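You operate a simulated robot arm through the tools that you are given. There is no shell and no other tool. Be economical: measure what you need, move in short steps, check, and stop when the job is done.

The job below is to be done with a simulated two-armed robot. You get a single attempt, and the scene is never put back.

## Task
Take the green soap bar and leave it on the serving tray. Then put the white brush head on the bare right end of the old bench away in the basin. Then take the blue tumbler and put it on top of the clear goblet. Then take the tall standing pack and put it on the wide white table left front. Then fetch the yellow soap bar and set it on the left end of the sink counter. Then fetch the red oil pad and set it on the wide white table middle. Then pull the drawer marked pegs open. The order counts. Set down upright: blue tumbler, tall standing pack.

It is judged by the outcome, as a careful person would: the job done as asked, and still so three seconds after it is handed in. It fails if anything else is knocked over, pushed out of place, dropped, spilled or broken.

## Robot
Two 7-joint arms with two-finger grippers on one trunk, on a base that drives. Base frame: it is fixed to the floor where the robot stands at the start and does not move with it; the origin is under the middle of the robot, x ahead of it, y to its left, z up. Lengths are in mm, angles in rad, forces in N, time in s.
The left shoulder is at the start at [70, 139, 1041], the right one opposite. With the tool pointing down near the work surface each hand reaches from about 100 to 300 mm from the robot's upright axis, wherever it stands, measured 20 degrees to its own side. Places, roughly: basin [600, 2600, 600]; blue tumbler (7x6x16 cm) [-1100, -2800, 900]; clear goblet (10x9x13 cm) [-1200, -2700, 900]; drawer marked pegs [-3900, -100, 400]; green soap bar [500, -250, 250]; left end of the sink counter (32x19 cm) [540, 3760, 780]; red oil pad (7x5x5 cm) [-800, 3600, 900]; serving tray (25x41x4 cm) [-3300, 1200, 800]; tall standing pack (5x5x13 cm) [-6100, -1300, 900]; white brush head (4x4x18 cm) [-1300, 200, 900]; wide white table left front [-4000, -100, 800]; wide white table middle [-3600, 400, 800]; yellow soap bar [-750, 3500, 500]. Payload 3.43 kg a hand.
The tool frame of a hand sits at the grasp point between the pads (the TCP): z along the fingers, y along the line on which they close. The tips reach 30 mm beyond it. The gripper opens to 104 mm. The gripper's body begins 57 mm behind the TCP.
Orientation is that of the tool frame in the base frame, as a unit quaternion [x, y, z, w]. With the fingers straight down and closing along the base's y, the tool's x points along the base's -x, its y along +y and its z along -z.

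## Interface
- The arms move only by the tool play_rows. It takes "left_motion", "right_motion" or both (then of equal length, played together; a hand with none holds still); each is one flat list of numbers, 6 for each row, row after row: the shift along the base's x, y, z in cm, then the turn, a rotation vector about the base's x, y, z in rad. In form: [tx, ty, tz, ax, ay, az, tx, ty, tz, ax, ay, az, ...]. A call has 1 to 8 rows; each row is the pose to reach, as a shift and turn from the pose commanded when the call began. "left_grip" and "right_grip" are, for a hand that has rows, the closure in counts, from 0 (fully open) to 255 (shut), set as the call begins (left out, the last holds). A row lasts 0.2 s, in which the tool goes at most 50 mm and 0.15 rad; a call with a longer step from one row to the next is refused whole, and so is a gripper value outside its range. Where a pose cannot be reached the arm comes as near as it can. A force on the tool above 40 N (or 10 N above the force at the start of the call, whichever is more), or a blocked arm, ends the call early, and 0.2 s more pass. The fingers move at their own pace (about 45 mm/s each) and stop on an object; they squeeze with about 41 N. The grip force told is the motor's: it shows also when the fingers shut on nothing. Time passes only in rows, and 0.2 s behind the last, so rows that repeat a pose let the fingers close. The reply holds the time, the measured pose of the TCP, the force on the tool along the base axes, the opening and the grip force, in the units named above and with some noise, with the torque about the TCP (base axes, N m) and any sound that the robot's microphone picked up.
- Cameras (640 x 400 px; columns grow to the right, rows downward): "scene" is now at [88.2, -45.4, 1225.5]; the picture's right is [-0.76, -0.65, 0.00], its down [-0.60, 0.71, -0.36] and it looks along [0.23, -0.28, -0.93] (base axes); focal length 268 px, centre (320, 200). "left" rides on the left gripper at [67, -18, -90] in its tool frame; the picture's right is [0.25, 0.97, 0.00], its down [-0.73, 0.19, -0.66] and it looks along [-0.64, 0.17, 0.75] (tool axes); focal length 218 px, centre (320, 200). "right" rides on the right gripper at [67, 18, -90] in its tool frame; the picture's right is [-0.25, 0.97, 0.00], its down [-0.73, -0.19, -0.66] and it looks along [-0.64, -0.17, 0.75] (tool axes); focal length 218 px, centre (320, 200). There is no depth. A picture from a camera that has moved, and an enlarged one, comes with that camera's place and axes in the base frame and with its lens.
- grab_frame(camera): a new picture of that camera. It takes no simulated time.
- move_column(by): slides the trunk up (or, below 0, down) by that many mm; the arms and the scene camera ride with it, the base frame stays. It gives what a move gives, with no picture.
- base_move(legs): drives the robot by 1 to 6 legs, each [ahead, left, turn to the left] in mm, mm and rad, along the robot's own axes; the way and the turn of a leg run together, so that a leg with both is an arc; at most 1500 mm and 3.142 rad a leg. The arms and the cameras ride along, it lands a little off, and it stops where it bumps. It gives what a move gives.
- head_to(pan, tilt): turns the head with the scene camera to pan (to the left, within 1.501 rad either way) and tilt (down, from -0.506 to 1.204), counted from straight ahead of the robot. It gives what a move gives.
- inspect(camera, box): a new picture of the part [left, top, right, bottom] of that camera's present view, enlarged. It takes no simulated time.
- sign_off(): hands the job in; it is judged then, once.

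Go step by step. Nothing tells you exact positions but the pictures and the camera data: compare them with the known pose of the tool, close in by small moves and look again before you grip or let go. The budget is 196 turns and 172 pictures, counting those below and the enlarged ones. Unless the task says otherwise, let go and move clear before handing in, and close with one line.

The tools are called as a command line: name --argument value ..., lists and objects as JSON in quotes. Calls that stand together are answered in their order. play_rows: Moves the arms, as the interface text tells. Its arguments: {"type":"object","properties":{"left_motion":{"type":"array","items":{"type":"number"}},"left_grip":{"type":"number"},"right_motion":{"type":"array","items":{"type":"number"}},"right_grip":{"type":"number"}},"required":[]} The other tools are called the same way: move_column (by) slides the trunk up or down; base_move (legs) drives the base; head_to (pan, tilt) turns the head that bears the scene camera; grab_frame (camera) takes a picture; inspect (camera, box) takes an enlarged picture of a part of a camera's view; sign_off () hands the job in.

At the start:

```text
time_s: 0.0
left_position: [307.4, -15.2, 488.8]
left_tcp_rot: [0.0, 1.0, 0.0, 0.0]
left_force: [0.8, -1.5, -0.3]
left_torque: [0.02, 0.01, 0.0]
left_finger_gap: 104.3
left_grasp_force: 0.1
right_position: [233.7, -296.6, 445.2]
right_tcp_rot: [0.0, 1.0, -0.001, 0.0]
right_force: [0.2, 0.1, 0.0]
right_torque: [-0.01, -0.03, -0.01]
right_finger_gap: 104.1
right_grasp_force: 0.2
trunk travel left (down, up): [-536.0, 404.0]
robot x, y, heading: [1.9, -0.1, -0.002]
head pan, tilt: [-0.866, 1.201]
```

scene: 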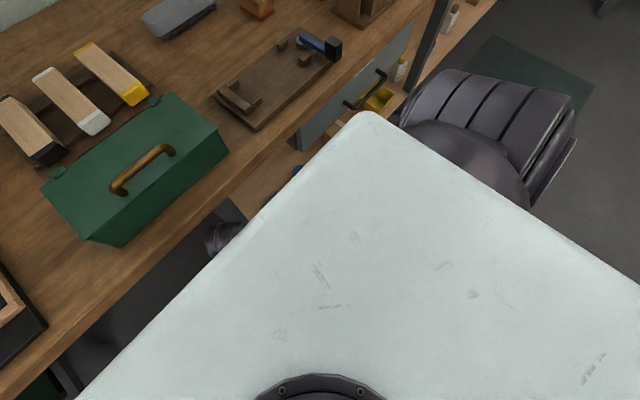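
right: 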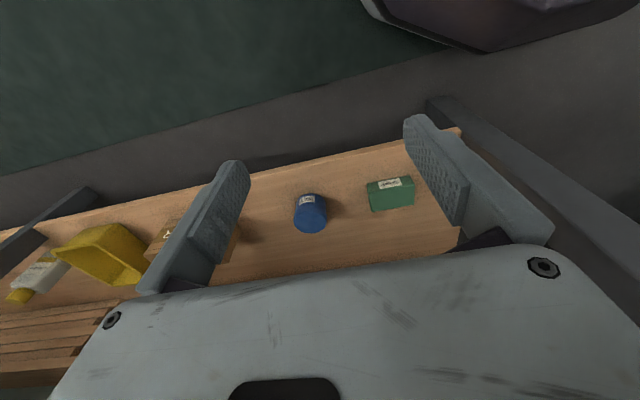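
left: 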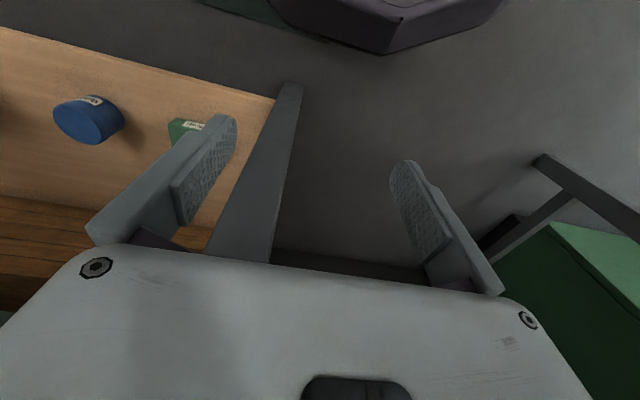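

I see a workbench with a lower shelf; the green soap bar lies on that shelf. I look around first with the head.

head_to --pan 0 --tilt 0.7

grab_frame --camera "scene"

```text
time_s: 1.2
left_position: [308.4, -15.4, 488.6]
left_tcp_rot: [0.001, 1.0, 0.0, 0.0]
left_force: [0.5, -0.6, -0.2]
left_torque: [-0.03, -0.02, -0.02]
left_finger_gap: 103.9
left_grasp_force: 0.1
right_position: [233.4, -294.5, 446.0]
right_tcp_rot: [0.001, 1.0, -0.001, 0.0]
right_force: [-0.6, 0.8, 0.3]
right_torque: [-0.01, 0.02, -0.01]
right_finger_gap: 104.0
right_grasp_force: 0.0
trunk travel left (down, up): [-536.0, 404.0]
robot x, y, heading: [1.5, 1.0, 0.003]
head pan, tilt: [0.0, 0.7]
```

```text
168 pictures are left
camera scene: at [136.8, -2.9, 1261.4], right [0.0, -1.0, 0.0], down [-0.64, 0.0, -0.76], along [0.76, 0.0, -0.64], focal length 268 px, centre (320, 200)
```

scene: 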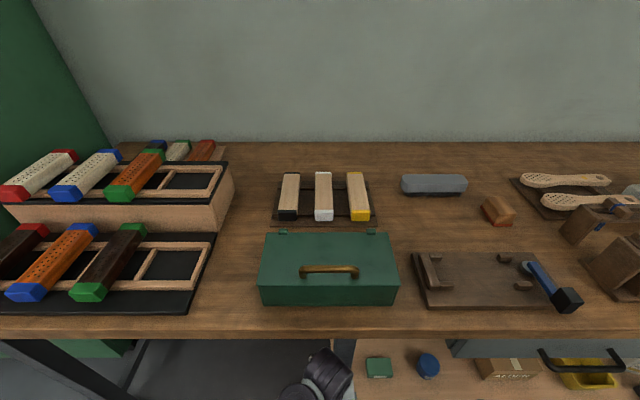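

The soap lies on a low shelf around (480,-213,190), under the bench overhang, so I'll need a tilted hand. I look closer at its size.

inspect --camera "right" --box '[290, 120, 490, 245]'

inspect --camera "scene" --box '[280, 330, 440, 400]'

```text
3.20 times, centred on (390, 182) of right
camera zoom: at [167.6, -277.2, 537.3], right [0.25, 0.97, 0.0], down [0.73, -0.19, 0.66], along [0.64, -0.17, -0.75], focal length 698 px, centre (96, 256)
```

zoom: 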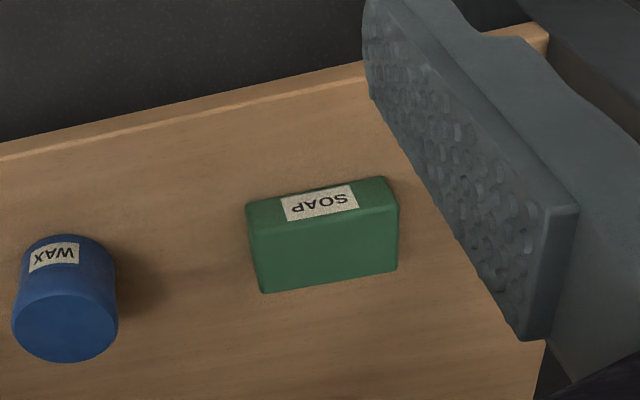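

```text
4.00 times, centred on (360, 365) of scene
camera zoom: at [136.8, -2.9, 1261.4], right [0.0, -1.0, 0.0], down [-0.64, 0.0, -0.76], along [0.76, 0.0, -0.64], focal length 1073 px, centre (160, -460)
```

zoom: 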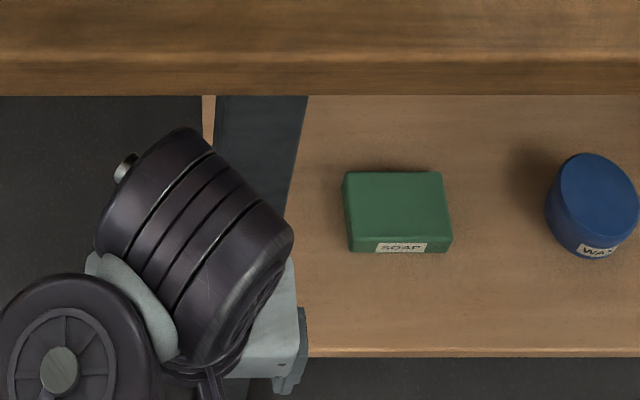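

Soap centre is about (479,-213,195), about 57x90x33 mm, squared with the base axes. I tilt the right hand 45° forward and line it up in y, and tuck the left hand back.

play_rows --right_motion '[0, 2, 2, 0, -0.14, 0, 0, 4, 4, 0, -0.28, 0, 0, 6, 6, 0, -0.42, 0, 0, 8, 8, 0, -0.56, 0, 0, 8, 10, 0, -0.7, 0, 0, 8, 10, 0, -0.785, 0]' --left_motion '[-2, 3, 3, 0, 0, 0, -4, 6, 6, 0, 0, 0, -6, 9, 9, 0, 0, 0, -8, 12, 12, 0, 0, 0, -10, 14, 14, 0, 0, 0, -10, 14, 14, 0, 0, 0]' --right_grip 0

grab_frame --camera "right"

```text
time_s: 2.6
left_position: [237.8, 88.7, 592.0]
left_tcp_rot: [0.0, 1.0, 0.001, -0.001]
left_force: [-0.2, 0.5, 0.0]
left_torque: [0.02, -0.02, 0.03]
left_finger_gap: 103.9
left_grasp_force: 0.1
left hand out of reach, approached as far as the arm can: row 4, 5, 6
right_position: [233.7, -215.0, 547.1]
right_tcp_rot: [0.0, 0.923, 0.0, 0.384]
right_force: [0.0, -0.6, 0.3]
right_torque: [0.02, -0.02, 0.0]
right_finger_gap: 104.1
right_grasp_force: 0.1
trunk travel left (down, up): [-536.0, 404.0]
robot x, y, heading: [-1.1, -1.3, -0.002]
head pan, tilt: [0.0, 0.7]
```

```text
165 pictures are left
camera right: at [123.5, -196.9, 564.1], right [0.18, 0.97, 0.18], down [0.05, -0.19, 0.98], along [0.98, -0.17, -0.08], focal length 218 px, centre (320, 200)
```

right: 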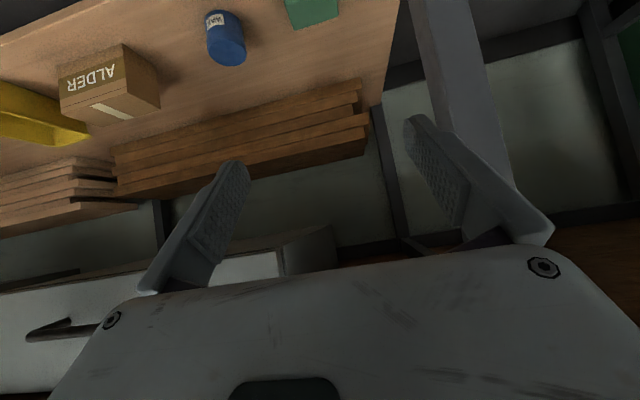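

Right hand is tilted 45°. I lower the trunk so the shoulders come below the bench top.

move_column --by -260

grab_frame --camera "right"

grab_frame --camera "scene"

```text
time_s: 5.2
left_position: [237.5, 89.0, 332.4]
left_tcp_rot: [-0.001, 1.0, 0.0, 0.0]
left_force: [-0.7, -0.5, 0.8]
left_torque: [-0.01, -0.01, -0.01]
left_finger_gap: 103.9
left_grasp_force: 0.0
right_position: [232.1, -214.2, 287.1]
right_tcp_rot: [0.0, 0.924, 0.0, 0.383]
right_force: [0.4, 0.4, -0.1]
right_torque: [0.01, 0.02, 0.02]
right_finger_gap: 104.0
right_grasp_force: 0.0
trunk travel left (down, up): [-276.0, 664.0]
robot x, y, heading: [-1.9, -2.6, 0.002]
head pan, tilt: [0.0, 0.7]
```

```text
164 pictures are left
camera right: at [123.3, -196.9, 303.9], right [0.18, 0.97, 0.18], down [0.05, -0.19, 0.98], along [0.98, -0.17, -0.08], focal length 218 px, centre (320, 200)
```

right: 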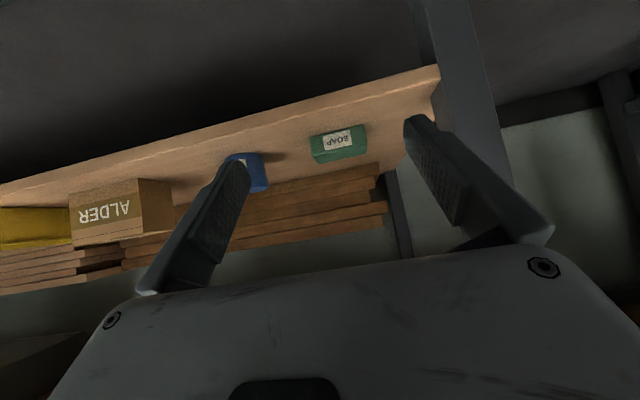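

```text
163 pictures are left
camera scene: at [136.7, -2.7, 1001.5], right [0.0, -1.0, 0.0], down [-0.64, 0.0, -0.76], along [0.76, 0.0, -0.64], focal length 268 px, centre (320, 200)
```

scene: 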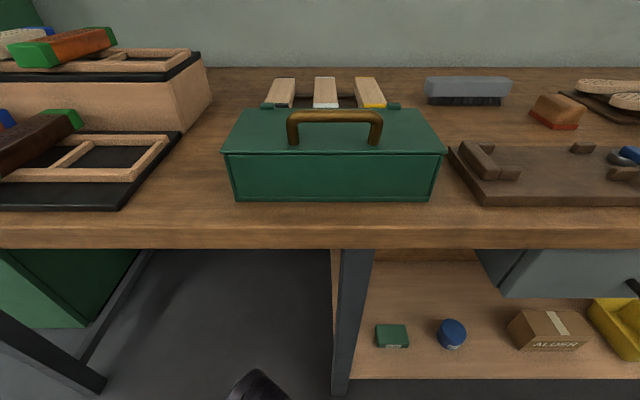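

Soap y is about -210. I move the tilted hand forward to a pre-grasp point 100 mm back along the finger axis.

play_rows --right_motion '[4, 0, 0, 0, 0, 0, 8, 0.2, 0, 0, 0, 0, 12, 0.4, 0, 0, 0, 0, 16, 0.4, 0, 0, 0, 0, 16, 0.4, 0, 0, 0, 0]'

grab_frame --camera "right"

inspect --camera "scene" --box '[320, 240, 560, 400]'

```text
time_s: 6.5
left_position: [237.9, 87.9, 331.9]
left_tcp_rot: [0.0, 1.0, -0.001, 0.0]
left_force: [0.3, -0.2, -0.3]
left_torque: [0.0, 0.01, 0.04]
left_finger_gap: 104.1
left_grasp_force: 0.1
right_position: [393.2, -211.6, 285.2]
right_tcp_rot: [-0.001, 0.924, 0.001, 0.383]
right_force: [-0.1, 0.5, 0.1]
right_torque: [-0.03, 0.04, -0.02]
right_finger_gap: 104.1
right_grasp_force: 0.0
trunk travel left (down, up): [-276.0, 664.0]
robot x, y, heading: [0.8, 1.0, -0.004]
head pan, tilt: [0.0, 0.7]
```

```text
162 pictures are left
camera right: at [283.6, -193.4, 304.4], right [0.18, 0.97, 0.18], down [0.05, -0.19, 0.98], along [0.98, -0.17, -0.08], focal length 218 px, centre (320, 200)
```

right: 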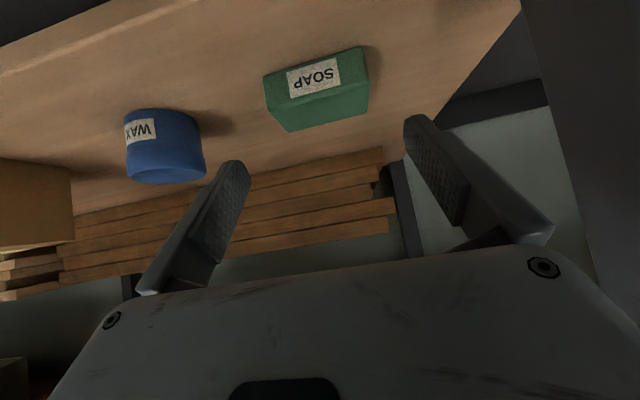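

```text
2.50 times, centred on (440, 320) of scene
camera zoom: at [136.9, -2.7, 1001.5], right [0.0, -1.0, 0.0], down [-0.64, 0.0, -0.76], along [0.76, 0.0, -0.64], focal length 670 px, centre (20, -100)
```

zoom: 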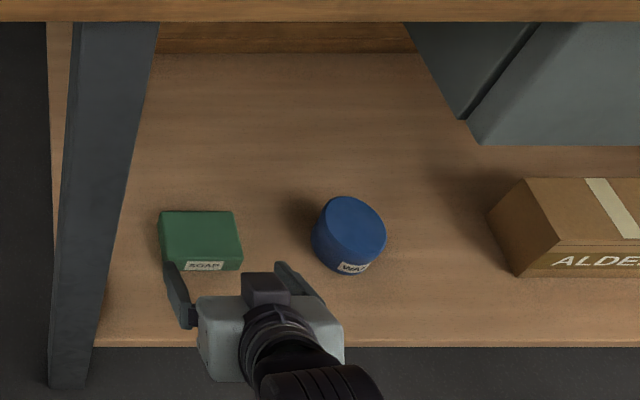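

Soap centre y ≈ -209 from this view, matching the hand. I go in along the finger axis.

play_rows --right_motion '[2, 0.2, -2, 0, 0, 0, 4, 0.2, -4, 0, 0, 0, 5.5, 0.2, -5.7, 0, 0, 0, 6.5, 0.2, -6.7, 0, 0, 0, 7.2, 0.2, -7.3, 0, 0, 0, 7.2, 0.2, -7.3, 0, 0, 0]'

grab_frame --camera "right"

inspect --camera "scene" --box '[320, 290, 480, 390]'

```text
time_s: 7.8
left_position: [237.7, 88.8, 333.6]
left_tcp_rot: [0.0, 1.0, 0.0, -0.001]
left_force: [0.7, -0.5, -0.6]
left_torque: [0.0, 0.03, 0.04]
left_finger_gap: 104.1
left_grasp_force: 0.0
right_position: [465.1, -210.8, 211.5]
right_tcp_rot: [0.0, 0.924, 0.0, 0.383]
right_force: [-0.4, -0.5, 0.2]
right_torque: [-0.02, 0.02, 0.0]
right_finger_gap: 104.1
right_grasp_force: 0.0
trunk travel left (down, up): [-276.0, 664.0]
robot x, y, heading: [3.6, 0.8, -0.006]
head pan, tilt: [0.0, 0.7]
```

```text
160 pictures are left
camera right: at [355.5, -191.4, 230.6], right [0.18, 0.97, 0.18], down [0.05, -0.19, 0.98], along [0.98, -0.17, -0.08], focal length 218 px, centre (320, 200)
```

right: 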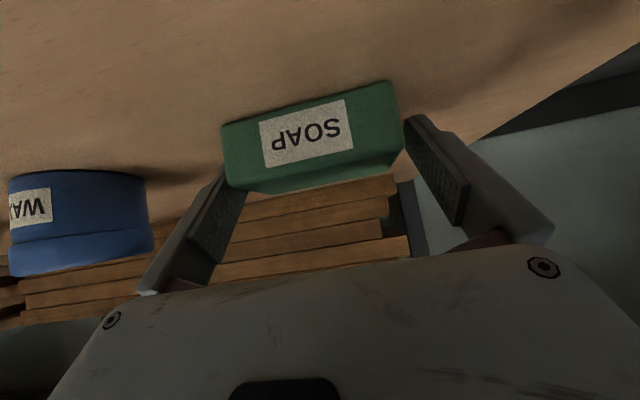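

```text
4.00 times, centred on (400, 340) of scene
camera zoom: at [136.9, -2.7, 1001.5], right [0.0, -1.0, 0.0], down [-0.64, 0.0, -0.76], along [0.76, 0.0, -0.64], focal length 1073 px, centre (0, -360)
```

zoom: 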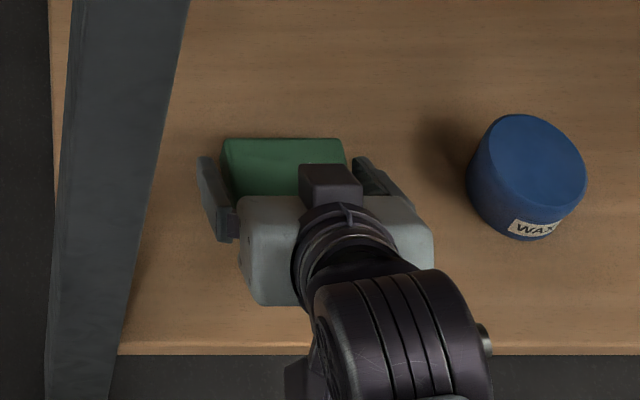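

The fingers straddle the soap. I edge 8 mm forward and close.

play_rows --right_motion '[0.8, 0.1, 0, 0, 0, 0, 0.8, 0.1, 0, 0, 0, 0]'

play_rows --right_motion '[0, 0, 0, 0, 0, 0, 0, 0, 0, 0, 0, 0, 0, 0, 0, 0, 0, 0, 0, 0, 0, 0, 0, 0]' --right_grip 255

grab_frame --camera "right"

```text
time_s: 8.4
left_position: [237.8, 88.2, 332.5]
left_tcp_rot: [0.0, 1.0, 0.001, 0.0]
left_force: [-0.3, -0.2, 0.0]
left_torque: [0.03, -0.07, -0.01]
left_finger_gap: 103.9
left_grasp_force: 0.1
right_position: [471.6, -207.8, 213.2]
right_tcp_rot: [0.001, 0.924, -0.001, 0.382]
right_force: [0.2, -0.3, 0.5]
right_torque: [0.01, 0.01, 0.03]
right_finger_gap: 104.0
right_grasp_force: 0.1
trunk travel left (down, up): [-276.0, 664.0]
robot x, y, heading: [-2.7, 0.1, -0.001]
head pan, tilt: [0.0, 0.7]
```

```text
time_s: 9.4
left_position: [238.7, 88.3, 331.5]
left_tcp_rot: [0.0, 1.0, 0.0, 0.0]
left_force: [0.0, -0.5, -0.4]
left_torque: [0.03, 0.0, 0.01]
left_finger_gap: 103.9
left_grasp_force: 0.0
right_position: [472.3, -208.8, 212.6]
right_tcp_rot: [0.0, 0.924, -0.001, 0.383]
right_force: [0.7, -0.3, 0.2]
right_torque: [-0.09, -0.04, 0.06]
right_finger_gap: 87.3
right_grasp_force: 41.0
trunk travel left (down, up): [-276.0, 664.0]
robot x, y, heading: [1.7, 4.0, 0.001]
head pan, tilt: [0.0, 0.7]
```

```text
158 pictures are left
camera right: at [362.8, -190.4, 230.3], right [0.18, 0.97, 0.18], down [0.05, -0.19, 0.98], along [0.98, -0.17, -0.08], focal length 218 px, centre (320, 200)
```

right: 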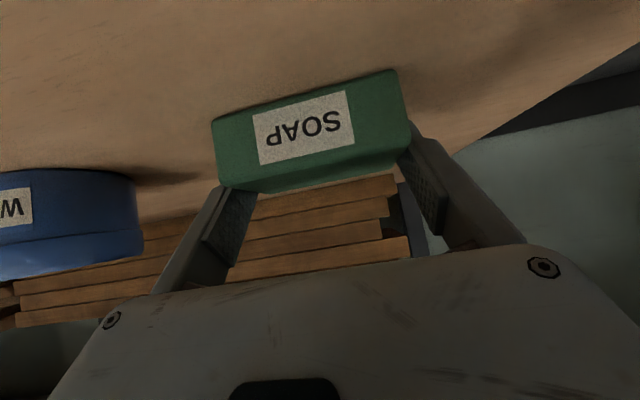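

Gripped at 87 mm opening. I lift and draw it back out from under the bench.

play_rows --right_motion '[0, 0, 2, 0, 0, 0, 0, 0, 4, 0, 0, 0, -4, 0, 6, 0, 0, 0, -8, 0, 8, 0, 0, 0, -12, 0, 8, 0, 0, 0, -16, 0, 8, 0, 0, 0, -20, 0, 8, 0, 0, 0, -22, 0, 8, 0, 0, 0]'

grab_frame --camera "right"

```text
time_s: 11.2
left_position: [237.5, 88.0, 332.2]
left_tcp_rot: [0.0, 1.0, 0.0, 0.0]
left_force: [-0.3, 0.0, 0.4]
left_torque: [0.02, 0.0, -0.03]
left_finger_gap: 103.9
left_grasp_force: 0.0
right_position: [252.1, -208.1, 294.7]
right_tcp_rot: [0.0, 0.923, -0.001, 0.384]
right_force: [0.7, 0.6, -2.2]
right_torque: [0.0, 0.02, -0.04]
right_finger_gap: 87.2
right_grasp_force: 40.9
trunk travel left (down, up): [-276.0, 664.0]
robot x, y, heading: [-1.6, -0.2, -0.001]
head pan, tilt: [0.0, 0.7]
```

```text
157 pictures are left
camera right: at [142.1, -190.3, 311.9], right [0.18, 0.97, 0.18], down [0.05, -0.19, 0.98], along [0.98, -0.17, -0.08], focal length 218 px, centre (320, 200)
```

right: 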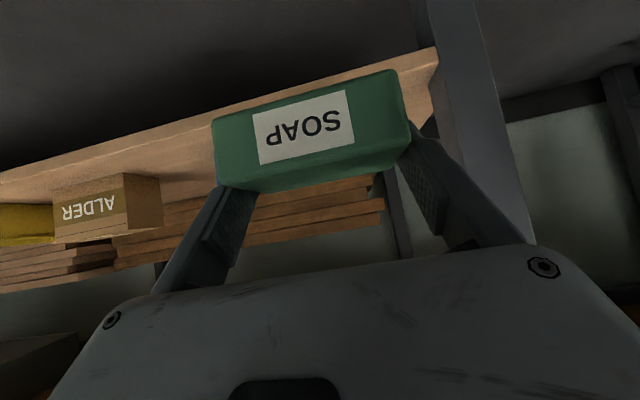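

Soap in hand. I back off from the bench, raise the trunk and look around the room.

base_move --legs '[[-250, 0, 0]]'

move_column --by 560

head_to --pan 1.5 --tilt 0.3

grab_frame --camera "scene"

head_to --pan -1.5 --tilt 0.3

grab_frame --camera "scene"

```text
time_s: 13.1
left_position: [-14.6, 88.6, 332.5]
left_tcp_rot: [-0.001, 1.0, -0.001, 0.0]
left_force: [-0.5, 0.3, -0.2]
left_torque: [0.01, 0.01, 0.02]
left_finger_gap: 104.0
left_grasp_force: 0.1
right_position: [-0.1, -208.6, 294.4]
right_tcp_rot: [0.0, 0.924, 0.0, 0.383]
right_force: [-0.8, 0.6, -1.2]
right_torque: [0.02, 0.02, -0.04]
right_finger_gap: 87.4
right_grasp_force: 41.3
trunk travel left (down, up): [-276.0, 664.0]
robot x, y, heading: [-251.1, -0.1, 0.006]
head pan, tilt: [0.0, 0.7]
```

```text
refused: 560 is not a number from -400 to 400
```

```text
time_s: 14.7
left_position: [-15.1, 88.9, 332.7]
left_tcp_rot: [-0.001, 1.0, 0.0, -0.001]
left_force: [0.3, 1.0, 0.3]
left_torque: [-0.01, 0.03, 0.02]
left_finger_gap: 104.1
left_grasp_force: 0.1
right_position: [-0.4, -208.4, 294.2]
right_tcp_rot: [0.0, 0.924, 0.0, 0.382]
right_force: [-0.1, 1.1, -1.4]
right_torque: [0.01, 0.01, 0.04]
right_finger_gap: 87.0
right_grasp_force: 40.6
trunk travel left (down, up): [-276.0, 664.0]
robot x, y, heading: [-253.6, -2.5, 0.004]
head pan, tilt: [1.499, 0.3]
```

```text
156 pictures are left
camera scene: at [-193.8, 90.3, 1037.6], right [1.0, -0.07, 0.0], down [-0.02, -0.3, -0.96], along [0.07, 0.95, -0.3], focal length 268 px, centre (320, 200)
```

scene: 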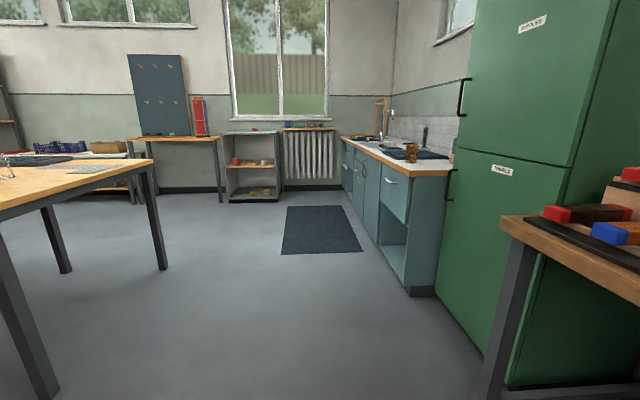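

```text
time_s: 17.3
left_position: [-16.0, 87.4, 330.7]
left_tcp_rot: [-0.001, 1.0, 0.0, 0.0]
left_force: [0.6, 0.4, -0.7]
left_torque: [-0.01, -0.02, 0.01]
left_finger_gap: 103.8
left_grasp_force: 0.0
right_position: [0.2, -209.0, 294.0]
right_tcp_rot: [0.0, 0.924, 0.0, 0.383]
right_force: [-0.1, -0.2, -1.7]
right_torque: [0.0, -0.02, 0.03]
right_finger_gap: 87.1
right_grasp_force: 41.3
trunk travel left (down, up): [-276.0, 664.0]
robot x, y, heading: [-251.8, 0.8, 0.001]
head pan, tilt: [-1.499, 0.3]
```

```text
155 pictures are left
camera scene: at [-193.7, -96.0, 1037.6], right [-1.0, -0.07, 0.0], down [-0.02, 0.29, -0.96], along [0.07, -0.95, -0.3], focal length 268 px, centre (320, 200)
```

scene: 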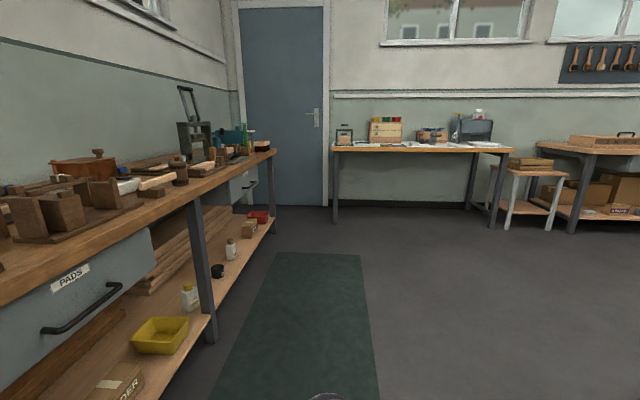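

There's a bench behind me. I raise the trunk and turn round to see the rest of the room.

move_column --by 400

base_move --legs '[[0, 0, 3.1416]]'

head_to --pan 0 --tilt 0.45

grab_frame --camera "scene"

```text
time_s: 21.1
left_position: [-14.9, 88.2, 731.4]
left_tcp_rot: [-0.001, 1.0, 0.0, 0.0]
left_force: [0.4, 0.2, 0.6]
left_torque: [-0.01, 0.04, -0.02]
left_finger_gap: 104.0
left_grasp_force: 0.0
right_position: [-0.0, -208.0, 694.1]
right_tcp_rot: [0.0, 0.924, 0.0, 0.383]
right_force: [0.6, -0.5, -1.1]
right_torque: [0.0, 0.01, 0.0]
right_finger_gap: 87.2
right_grasp_force: 41.0
trunk travel left (down, up): [-676.0, 264.0]
robot x, y, heading: [-253.2, 3.8, 0.005]
head pan, tilt: [-1.499, 0.3]
```

```text
refused: 3.1416 is not a number from -3.14159 to 3.14159
```

```text
time_s: 22.7
left_position: [-13.1, 88.8, 731.7]
left_tcp_rot: [-0.002, 1.0, 0.0, -0.001]
left_force: [0.5, 0.7, -0.3]
left_torque: [0.02, 0.01, 0.04]
left_finger_gap: 104.1
left_grasp_force: 0.1
right_position: [0.6, -208.6, 693.5]
right_tcp_rot: [-0.001, 0.924, 0.0, 0.382]
right_force: [0.3, -0.3, -1.0]
right_torque: [0.01, -0.02, 0.01]
right_finger_gap: 87.3
right_grasp_force: 41.4
trunk travel left (down, up): [-676.0, 264.0]
robot x, y, heading: [-255.7, 0.1, 0.005]
head pan, tilt: [0.0, 0.45]
```

```text
154 pictures are left
camera scene: at [-108.5, -2.9, 1423.7], right [0.0, -1.0, 0.0], down [-0.44, 0.0, -0.9], along [0.9, 0.0, -0.44], focal length 268 px, centre (320, 200)
```

scene: 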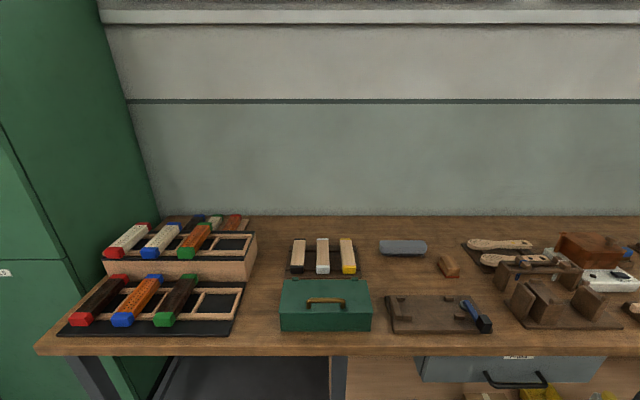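

base_move --legs '[[0, 0, -3.14]]'

grab_frame --camera "scene"

```text
time_s: 30.4
left_position: [-488.7, -91.5, 732.7]
left_tcp_rot: [1.0, 0.005, 0.001, 0.0]
left_force: [-0.2, 0.2, 0.1]
left_torque: [-0.03, -0.01, -0.03]
left_finger_gap: 103.9
left_grasp_force: 0.0
right_position: [-506.8, 205.2, 694.8]
right_tcp_rot: [0.924, 0.005, -0.382, 0.002]
right_force: [-0.6, -0.5, -1.7]
right_torque: [0.01, 0.0, -0.02]
right_finger_gap: 87.1
right_grasp_force: 40.8
trunk travel left (down, up): [-676.0, 264.0]
robot x, y, heading: [-253.2, -0.5, -3.13]
head pan, tilt: [0.0, 0.45]
```

```text
153 pictures are left
camera scene: at [-392.6, -4.2, 1423.7], right [-0.01, 1.0, 0.0], down [0.44, 0.0, -0.9], along [-0.9, -0.01, -0.44], focal length 268 px, centre (320, 200)
```

scene: 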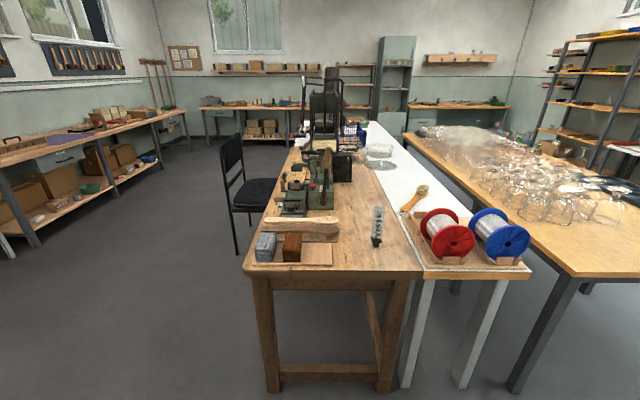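

Old bench with the brush head standing near (-1253,199) is seen, and tables beyond. I enlarge the far parts.

inspect --camera "scene" --box '[280, 60, 540, 200]'

inspect --camera "scene" --box '[240, 160, 440, 285]'

```text
2.46 times, centred on (410, 130) of scene
camera zoom: at [-392.6, -4.2, 1423.7], right [-0.01, 1.0, 0.0], down [0.44, 0.0, -0.9], along [-0.9, -0.01, -0.44], focal length 660 px, centre (98, 372)
```

zoom: 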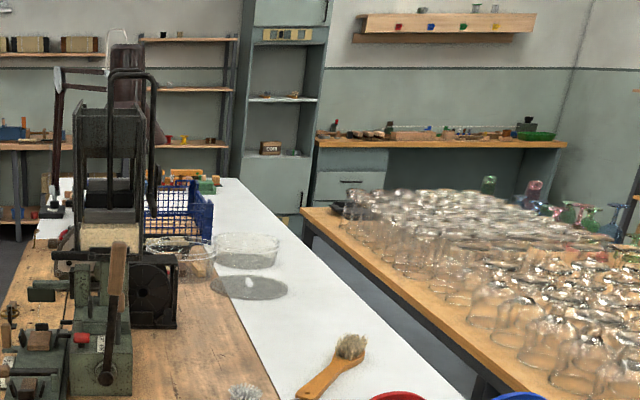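

```text
3.20 times, centred on (340, 222) of scene
camera zoom: at [-392.6, -4.2, 1423.7], right [-0.01, 1.0, 0.0], down [0.44, 0.0, -0.9], along [-0.9, -0.01, -0.44], focal length 858 px, centre (256, 128)
```

zoom: 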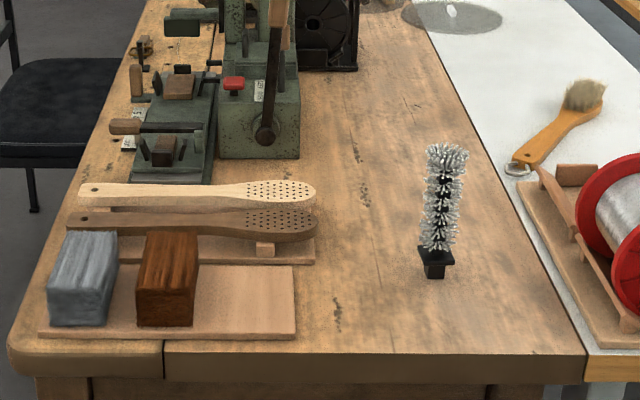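

The way to the tray goes around the left side of the old bench, past the chair. I drive along the aisle at y≈-1350.

base_move --legs '[[200, 1350, 0], [1500, 0, 0], [700, 0, 0]]'

head_to --pan -0.8 --tilt 0.4

grab_frame --camera "scene"

head_to --pan 0.1 --tilt 0.4

grab_frame --camera "scene"

```text
time_s: 47.7
left_position: [-2830.9, -1534.4, 731.6]
left_tcp_rot: [1.0, 0.014, 0.0, 0.0]
left_force: [0.0, 0.1, 0.5]
left_torque: [-0.02, 0.0, 0.0]
left_finger_gap: 104.1
left_grasp_force: 0.0
right_position: [-2853.3, -1238.0, 693.4]
right_tcp_rot: [0.924, 0.013, -0.382, 0.005]
right_force: [0.2, 0.1, -0.9]
right_torque: [0.02, -0.01, -0.02]
right_finger_gap: 87.3
right_grasp_force: 41.3
trunk travel left (down, up): [-676.0, 264.0]
robot x, y, heading: [-2596.8, -1439.6, -3.114]
head pan, tilt: [0.0, 0.45]
```

```text
time_s: 48.8
left_position: [-2830.4, -1535.0, 732.9]
left_tcp_rot: [1.0, 0.013, 0.0, 0.001]
left_force: [0.7, -0.6, 1.2]
left_torque: [-0.01, -0.02, 0.02]
left_finger_gap: 104.0
left_grasp_force: 0.1
right_position: [-2853.2, -1239.6, 693.4]
right_tcp_rot: [0.924, 0.013, -0.382, 0.004]
right_force: [-0.4, -0.2, -1.9]
right_torque: [-0.01, -0.02, -0.02]
right_finger_gap: 87.3
right_grasp_force: 40.8
trunk travel left (down, up): [-676.0, 264.0]
robot x, y, heading: [-2590.8, -1438.8, -3.111]
head pan, tilt: [-0.799, 0.4]
```

```text
150 pictures are left
camera scene: at [-2710.5, -1379.4, 1428.3], right [0.7, 0.72, 0.0], down [0.28, -0.27, -0.92], along [-0.66, 0.64, -0.39], focal length 268 px, centre (320, 200)
```

scene: 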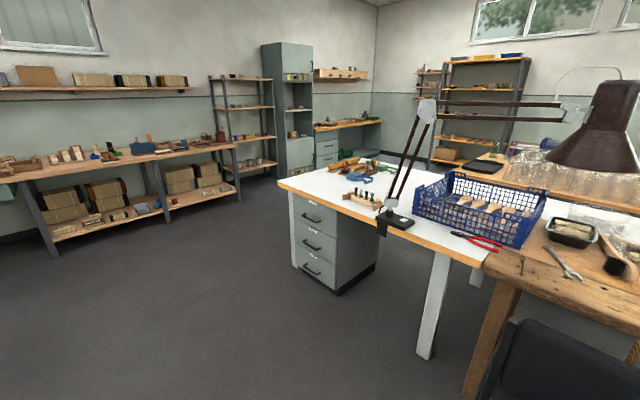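

```text
time_s: 50.0
left_position: [-2831.0, -1534.3, 732.7]
left_tcp_rot: [1.0, 0.015, 0.001, 0.0]
left_force: [0.3, 0.2, 0.9]
left_torque: [0.0, 0.0, 0.0]
left_finger_gap: 104.1
left_grasp_force: 0.0
right_position: [-2854.1, -1239.0, 694.1]
right_tcp_rot: [0.924, 0.013, -0.383, 0.005]
right_force: [-0.1, -0.2, -1.7]
right_torque: [0.0, 0.0, 0.04]
right_finger_gap: 87.4
right_grasp_force: 40.7
trunk travel left (down, up): [-676.0, 264.0]
robot x, y, heading: [-2597.2, -1437.5, -3.113]
head pan, tilt: [0.099, 0.4]
```

```text
149 pictures are left
camera scene: at [-2736.0, -1455.6, 1428.3], right [-0.13, 0.99, 0.0], down [0.39, 0.05, -0.92], along [-0.91, -0.12, -0.39], focal length 268 px, centre (320, 200)
```

scene: 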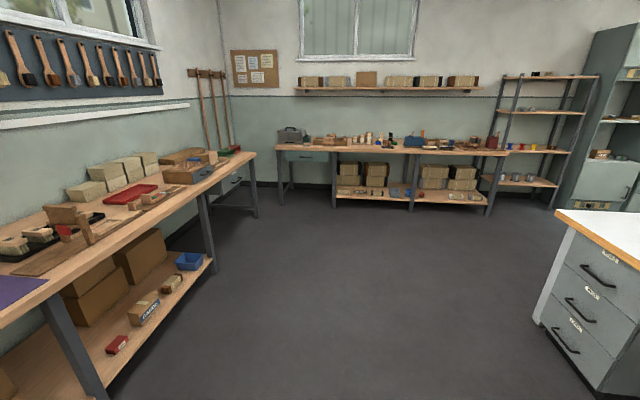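

The wide white table has its drawers facing -y; the black serving tray sits at the far end of the glass table. I drive around the white table's left end.

base_move --legs '[[1500, 0, 0], [500, 0, 0], [0, -1500, 0], [0, -1150, 0], [0, 0, 3.11]]'

head_to --pan 0 --tilt 0.5

grab_frame --camera "scene"

```text
time_s: 79.7
left_position: [-4484.2, 1207.4, 731.6]
left_tcp_rot: [0.0, 1.0, 0.0, 0.0]
left_force: [0.7, 0.3, -0.2]
left_torque: [0.03, -0.01, -0.01]
left_finger_gap: 103.7
left_grasp_force: 0.0
right_position: [-4468.3, 910.7, 692.9]
right_tcp_rot: [0.0, 0.924, 0.0, 0.383]
right_force: [-0.1, 0.3, -1.1]
right_torque: [0.0, 0.0, 0.06]
right_finger_gap: 87.3
right_grasp_force: 41.0
trunk travel left (down, up): [-676.0, 264.0]
robot x, y, heading: [-4718.9, 1120.6, -0.004]
head pan, tilt: [0.099, 0.4]
```

```text
time_s: 80.4
left_position: [-4483.3, 1207.5, 732.3]
left_tcp_rot: [0.0, 1.0, 0.0, 0.0]
left_force: [-0.3, -0.3, -0.1]
left_torque: [-0.01, 0.0, 0.01]
left_finger_gap: 104.0
left_grasp_force: 0.0
right_position: [-4468.1, 911.7, 693.7]
right_tcp_rot: [0.0, 0.924, -0.001, 0.383]
right_force: [-0.6, 0.0, -1.7]
right_torque: [-0.01, -0.01, -0.03]
right_finger_gap: 87.4
right_grasp_force: 40.7
trunk travel left (down, up): [-676.0, 264.0]
robot x, y, heading: [-4718.5, 1118.1, -0.0]
head pan, tilt: [0.0, 0.499]
```

```text
148 pictures are left
camera scene: at [-4577.6, 1117.2, 1419.2], right [0.0, -1.0, 0.0], down [-0.48, 0.0, -0.88], along [0.88, 0.0, -0.48], focal length 268 px, centre (320, 200)
```

scene: 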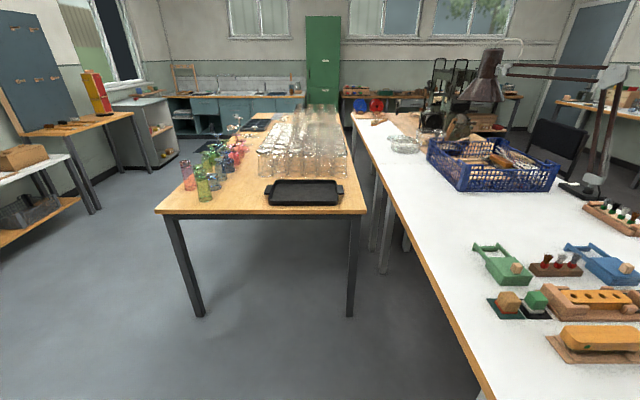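

The black tray is centred near (-3360,1199) at z≈800, with glasses behind it. I raise the trunk and drive up to the end of that table.

move_column --by 235

base_move --legs '[[400, 290, 0], [400, 0, 0]]'

head_to --pan -0.2 --tilt 0.8

grab_frame --camera "scene"

grab_frame --camera "right"

```text
time_s: 82.9
left_position: [-4483.9, 1207.9, 967.6]
left_tcp_rot: [0.0, 1.0, 0.0, 0.0]
left_force: [0.3, -0.5, 0.1]
left_torque: [0.0, 0.02, -0.03]
left_finger_gap: 104.1
left_grasp_force: 0.0
right_position: [-4468.2, 912.0, 929.1]
right_tcp_rot: [0.0, 0.924, 0.0, 0.383]
right_force: [0.2, 0.0, -1.3]
right_torque: [-0.02, 0.01, -0.03]
right_finger_gap: 87.0
right_grasp_force: 41.2
trunk travel left (down, up): [-911.0, 29.0]
robot x, y, heading: [-4722.1, 1121.4, 0.003]
head pan, tilt: [0.0, 0.499]
```

```text
time_s: 87.9
left_position: [-3675.6, 1495.7, 967.1]
left_tcp_rot: [0.002, 1.0, 0.0, -0.001]
left_force: [-0.5, 0.7, 0.3]
left_torque: [0.01, -0.01, -0.01]
left_finger_gap: 104.2
left_grasp_force: 0.1
right_position: [-3662.8, 1198.5, 929.7]
right_tcp_rot: [0.003, 0.924, -0.002, 0.383]
right_force: [-0.6, -0.1, -2.4]
right_torque: [-0.01, 0.01, 0.02]
right_finger_gap: 87.5
right_grasp_force: 41.5
trunk travel left (down, up): [-911.0, 29.0]
robot x, y, heading: [-3911.3, 1409.0, -0.004]
head pan, tilt: [0.0, 0.499]
```

```text
time_s: 88.7
left_position: [-3674.8, 1495.3, 966.7]
left_tcp_rot: [0.002, 1.0, 0.0, 0.0]
left_force: [-0.5, -0.9, -0.8]
left_torque: [-0.02, -0.03, -0.02]
left_finger_gap: 104.1
left_grasp_force: 0.1
right_position: [-3661.5, 1198.6, 928.0]
right_tcp_rot: [0.002, 0.924, -0.002, 0.383]
right_force: [0.7, 0.1, -2.0]
right_torque: [0.01, 0.03, -0.03]
right_finger_gap: 87.0
right_grasp_force: 41.2
trunk travel left (down, up): [-911.0, 29.0]
robot x, y, heading: [-3911.8, 1408.9, -0.004]
head pan, tilt: [-0.201, 0.799]
```

```text
147 pictures are left
camera scene: at [-3781.3, 1388.3, 1628.2], right [-0.2, -0.98, 0.0], down [-0.7, 0.15, -0.7], along [0.68, -0.14, -0.72], focal length 268 px, centre (320, 200)
```

scene: 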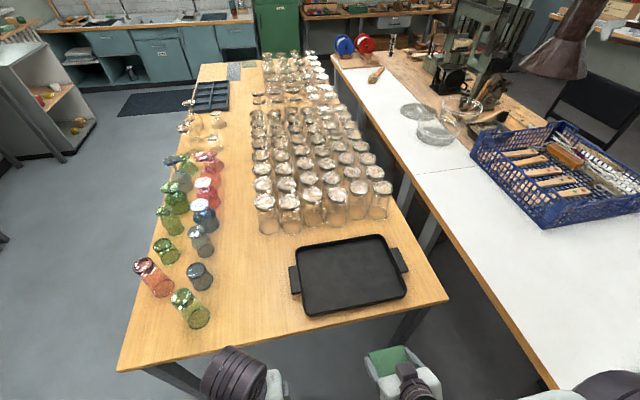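

```text
146 pictures are left
camera right: at [-3771.3, 1216.7, 946.5], right [0.18, 0.97, 0.18], down [0.05, -0.19, 0.98], along [0.98, -0.17, -0.08], focal length 218 px, centre (320, 200)
```

right: 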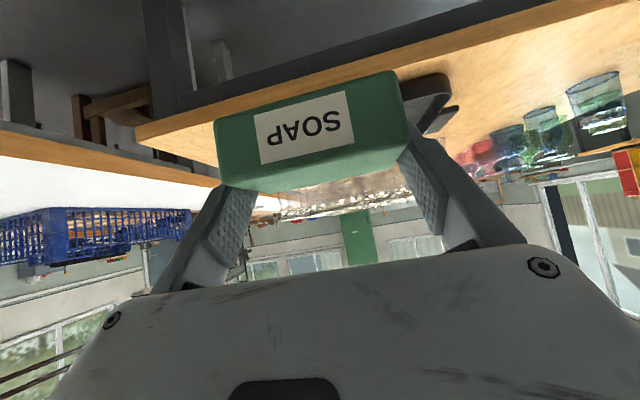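

Tray centre ≈ (-3363,1206). I drive 95 mm nearer and then extend the right hand over the tray.

base_move --legs '[[95, 0, 0]]'

play_rows --right_motion '[4, 0, 0, 0, 0, 0, 8, 0.3, 0, 0, 0, 0, 12, 0.5, 0, 0, 0, 0, 16, 0.5, 0, 0, 0, 0, 20, 0.5, 0, 0, 0, 0, 22, 0.5, 0, 0, 0, 0, 22, 0.5, 0, 0, 0, 0]'

grab_frame --camera "scene"

grab_frame --camera "right"

```text
time_s: 89.8
left_position: [-3581.2, 1494.7, 966.5]
left_tcp_rot: [0.003, 1.0, 0.0, 0.001]
left_force: [0.0, -0.4, -0.3]
left_torque: [0.01, -0.01, -0.04]
left_finger_gap: 104.1
left_grasp_force: 0.1
right_position: [-3568.6, 1196.6, 928.9]
right_tcp_rot: [0.002, 0.923, -0.002, 0.384]
right_force: [0.3, -0.1, -0.9]
right_torque: [0.01, -0.01, 0.02]
right_finger_gap: 87.3
right_grasp_force: 40.9
trunk travel left (down, up): [-911.0, 29.0]
robot x, y, heading: [-3813.4, 1404.6, -0.002]
head pan, tilt: [-0.201, 0.799]
```

```text
time_s: 91.4
left_position: [-3580.0, 1495.5, 966.9]
left_tcp_rot: [0.003, 1.0, 0.0, 0.0]
left_force: [0.2, -0.4, -0.1]
left_torque: [-0.01, -0.03, -0.03]
left_finger_gap: 104.0
left_grasp_force: 0.0
right_position: [-3349.1, 1203.6, 928.6]
right_tcp_rot: [0.002, 0.924, -0.001, 0.383]
right_force: [-1.1, -0.8, -1.4]
right_torque: [0.0, 0.0, -0.01]
right_finger_gap: 87.1
right_grasp_force: 41.4
trunk travel left (down, up): [-911.0, 29.0]
robot x, y, heading: [-3818.1, 1409.3, -0.007]
head pan, tilt: [-0.201, 0.799]
```

```text
145 pictures are left
camera scene: at [-3687.4, 1387.7, 1628.3], right [-0.2, -0.98, 0.0], down [-0.7, 0.15, -0.7], along [0.68, -0.14, -0.72], focal length 268 px, centre (320, 200)
```

scene: 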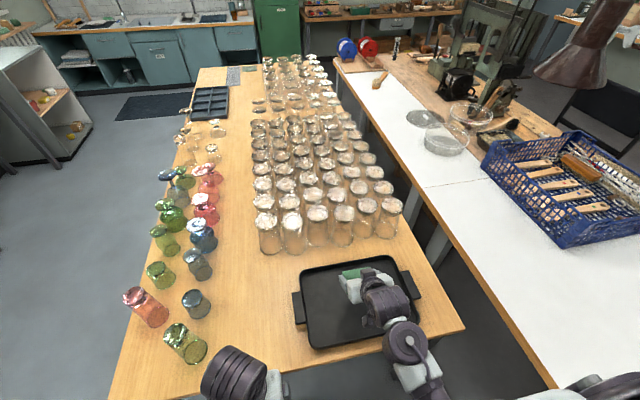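

```text
144 pictures are left
camera right: at [-3458.1, 1221.6, 946.7], right [0.18, 0.97, 0.18], down [0.05, -0.19, 0.98], along [0.98, -0.17, -0.08], focal length 218 px, centre (320, 200)
```

right: 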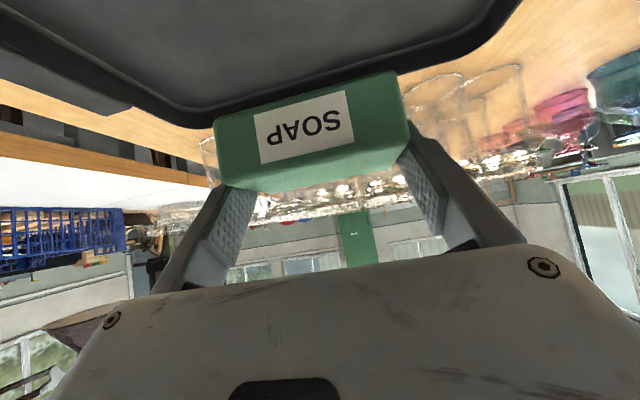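

The soap hangs over the tray, slightly past centre. I lower most of the way, then look.

play_rows --right_motion '[0, 0, -2, 0, 0, 0, 0, 0, -4, 0, 0, 0, 0, 0, -5.5, 0, 0, 0, 0, 0, -6.5, 0, 0, 0, 0, 0, -6.5, 0, 0, 0]'

grab_frame --camera "right"

```text
time_s: 92.6
left_position: [-3579.3, 1493.7, 966.6]
left_tcp_rot: [0.003, 1.0, 0.0, -0.001]
left_force: [0.2, 0.2, 0.2]
left_torque: [0.01, -0.01, 0.01]
left_finger_gap: 104.0
left_grasp_force: 0.1
right_position: [-3346.7, 1203.4, 863.5]
right_tcp_rot: [0.003, 0.925, -0.002, 0.381]
right_force: [0.7, -0.1, -0.9]
right_torque: [0.0, 0.03, 0.01]
right_finger_gap: 87.4
right_grasp_force: 40.9
trunk travel left (down, up): [-911.0, 29.0]
robot x, y, heading: [-3820.2, 1405.1, -0.007]
head pan, tilt: [-0.201, 0.799]
```

```text
143 pictures are left
camera right: at [-3456.7, 1222.2, 881.2], right [0.18, 0.97, 0.18], down [0.05, -0.19, 0.98], along [0.98, -0.17, -0.08], focal length 218 px, centre (320, 200)
```

right: 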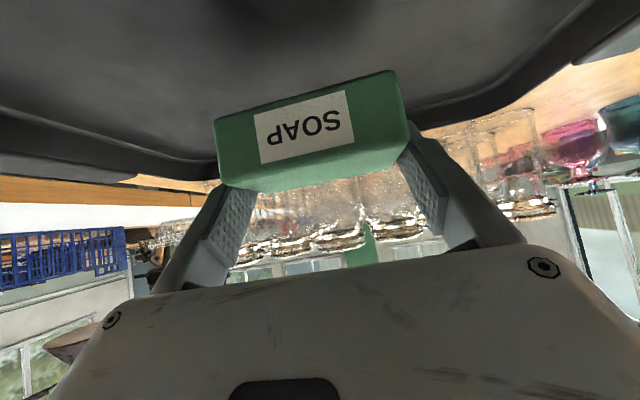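

play_rows --right_motion '[0, 0, -0.5, 0, 0, 0, 0, 0, -1, 0, 0, 0, 0, 0, -1.5, 0, 0, 0, 0, 0, -1.5, 0, 0, 0]'

grab_frame --camera "right"

```text
time_s: 93.6
left_position: [-3580.4, 1494.9, 966.3]
left_tcp_rot: [0.003, 1.0, 0.001, -0.001]
left_force: [-1.3, -0.1, -0.3]
left_torque: [-0.02, 0.03, 0.02]
left_finger_gap: 103.9
left_grasp_force: 0.1
right_position: [-3347.1, 1204.0, 847.2]
right_tcp_rot: [0.002, 0.924, -0.001, 0.382]
right_force: [0.1, 0.1, -1.5]
right_torque: [0.0, 0.0, 0.02]
right_finger_gap: 87.3
right_grasp_force: 41.1
trunk travel left (down, up): [-911.0, 29.0]
robot x, y, heading: [-3813.9, 1408.3, -0.01]
head pan, tilt: [-0.201, 0.799]
```

```text
142 pictures are left
camera right: at [-3456.6, 1222.1, 866.4], right [0.18, 0.97, 0.18], down [0.05, -0.19, 0.98], along [0.98, -0.17, -0.08], focal length 218 px, centre (320, 200)
```

right: 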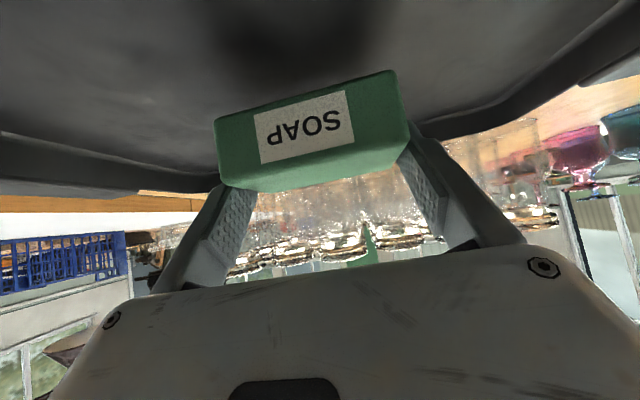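

play_rows --right_motion '[0, 0, -0.4, 0, 0, 0, 0, 0, -0.8, 0, 0, 0, 0, 0, -1.0, 0, 0, 0]'

play_rows --right_motion '[0, 0, -0.3, 0, 0, 0, 0, 0, -0.5, 0, 0, 0]'

grab_frame --camera "right"

```text
time_s: 94.4
left_position: [-3579.3, 1494.0, 967.0]
left_tcp_rot: [0.002, 1.0, 0.0, 0.0]
left_force: [0.2, -0.7, 0.4]
left_torque: [0.0, 0.03, 0.02]
left_finger_gap: 104.1
left_grasp_force: 0.1
right_position: [-3345.9, 1201.7, 838.3]
right_tcp_rot: [0.003, 0.924, -0.001, 0.383]
right_force: [0.3, -0.9, -0.8]
right_torque: [0.01, -0.01, 0.02]
right_finger_gap: 87.2
right_grasp_force: 41.5
trunk travel left (down, up): [-911.0, 29.0]
robot x, y, heading: [-3818.6, 1407.8, 0.002]
head pan, tilt: [-0.201, 0.799]
```

```text
time_s: 95.0
left_position: [-3580.0, 1494.9, 965.9]
left_tcp_rot: [0.003, 1.0, 0.0, -0.001]
left_force: [-0.7, -0.2, -0.3]
left_torque: [0.0, -0.03, 0.01]
left_finger_gap: 104.1
left_grasp_force: 0.1
right_position: [-3346.6, 1202.3, 834.0]
right_tcp_rot: [0.003, 0.924, -0.002, 0.382]
right_force: [0.3, -0.1, -1.3]
right_torque: [-0.01, 0.03, 0.0]
right_finger_gap: 87.1
right_grasp_force: 40.7
trunk travel left (down, up): [-911.0, 29.0]
robot x, y, heading: [-3818.0, 1404.0, -0.006]
head pan, tilt: [-0.201, 0.799]
```

```text
141 pictures are left
camera right: at [-3456.1, 1220.8, 851.5], right [0.18, 0.97, 0.18], down [0.05, -0.19, 0.98], along [0.98, -0.17, -0.08], focal length 218 px, centre (320, 200)
```

right: 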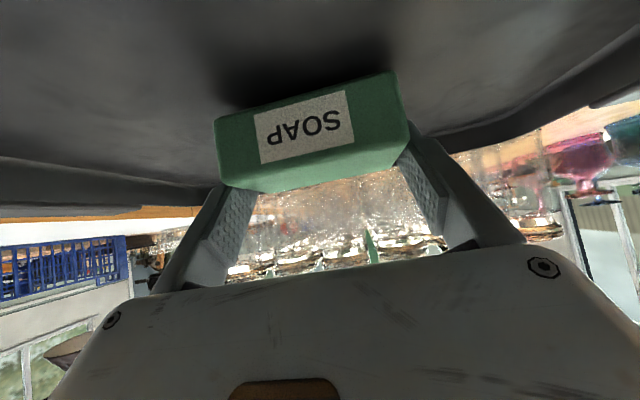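

play_rows --right_motion '[1, 0, 0, 0, 0, 0, 1.8, 0, -0.2, 0, 0, 0, 1.8, 0, -0.5, 0, 0, 0]'

play_rows --right_motion '[0, 0, -0.2, 0, 0, 0, 0, 0, -0.4, 0, 0, 0]'

grab_frame --camera "right"

```text
time_s: 95.8
left_position: [-3580.0, 1494.3, 965.9]
left_tcp_rot: [0.003, 1.0, -0.001, 0.001]
left_force: [-0.1, 0.6, -0.4]
left_torque: [0.03, 0.02, 0.0]
left_finger_gap: 104.3
left_grasp_force: 0.0
right_position: [-3329.0, 1203.8, 828.1]
right_tcp_rot: [0.002, 0.924, -0.001, 0.384]
right_force: [0.4, 1.0, -0.8]
right_torque: [0.0, 0.01, -0.02]
right_finger_gap: 87.3
right_grasp_force: 40.8
trunk travel left (down, up): [-911.0, 29.0]
robot x, y, heading: [-3819.8, 1409.8, -0.002]
head pan, tilt: [-0.201, 0.799]
```

```text
time_s: 96.4
left_position: [-3581.1, 1494.5, 967.4]
left_tcp_rot: [0.002, 1.0, 0.0, 0.0]
left_force: [0.1, 0.1, 0.0]
left_torque: [0.01, 0.01, 0.02]
left_finger_gap: 103.9
left_grasp_force: 0.1
right_position: [-3327.4, 1202.3, 826.6]
right_tcp_rot: [0.003, 0.923, -0.002, 0.385]
right_force: [-2.0, -0.7, 10.4]
right_torque: [0.14, 0.34, 0.04]
right_finger_gap: 87.2
right_grasp_force: 41.7
trunk travel left (down, up): [-911.0, 29.0]
robot x, y, heading: [-3816.6, 1408.4, -0.006]
head pan, tilt: [-0.201, 0.799]
```

```text
140 pictures are left
camera right: at [-3437.5, 1221.3, 843.7], right [0.18, 0.97, 0.18], down [0.05, -0.19, 0.98], along [0.98, -0.17, -0.08], focal length 218 px, centre (320, 200)
```

right: 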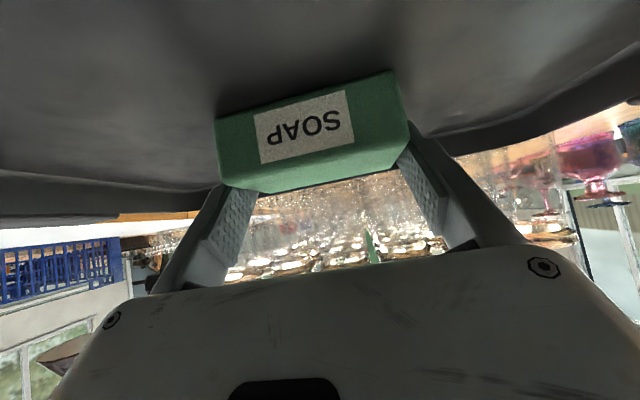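

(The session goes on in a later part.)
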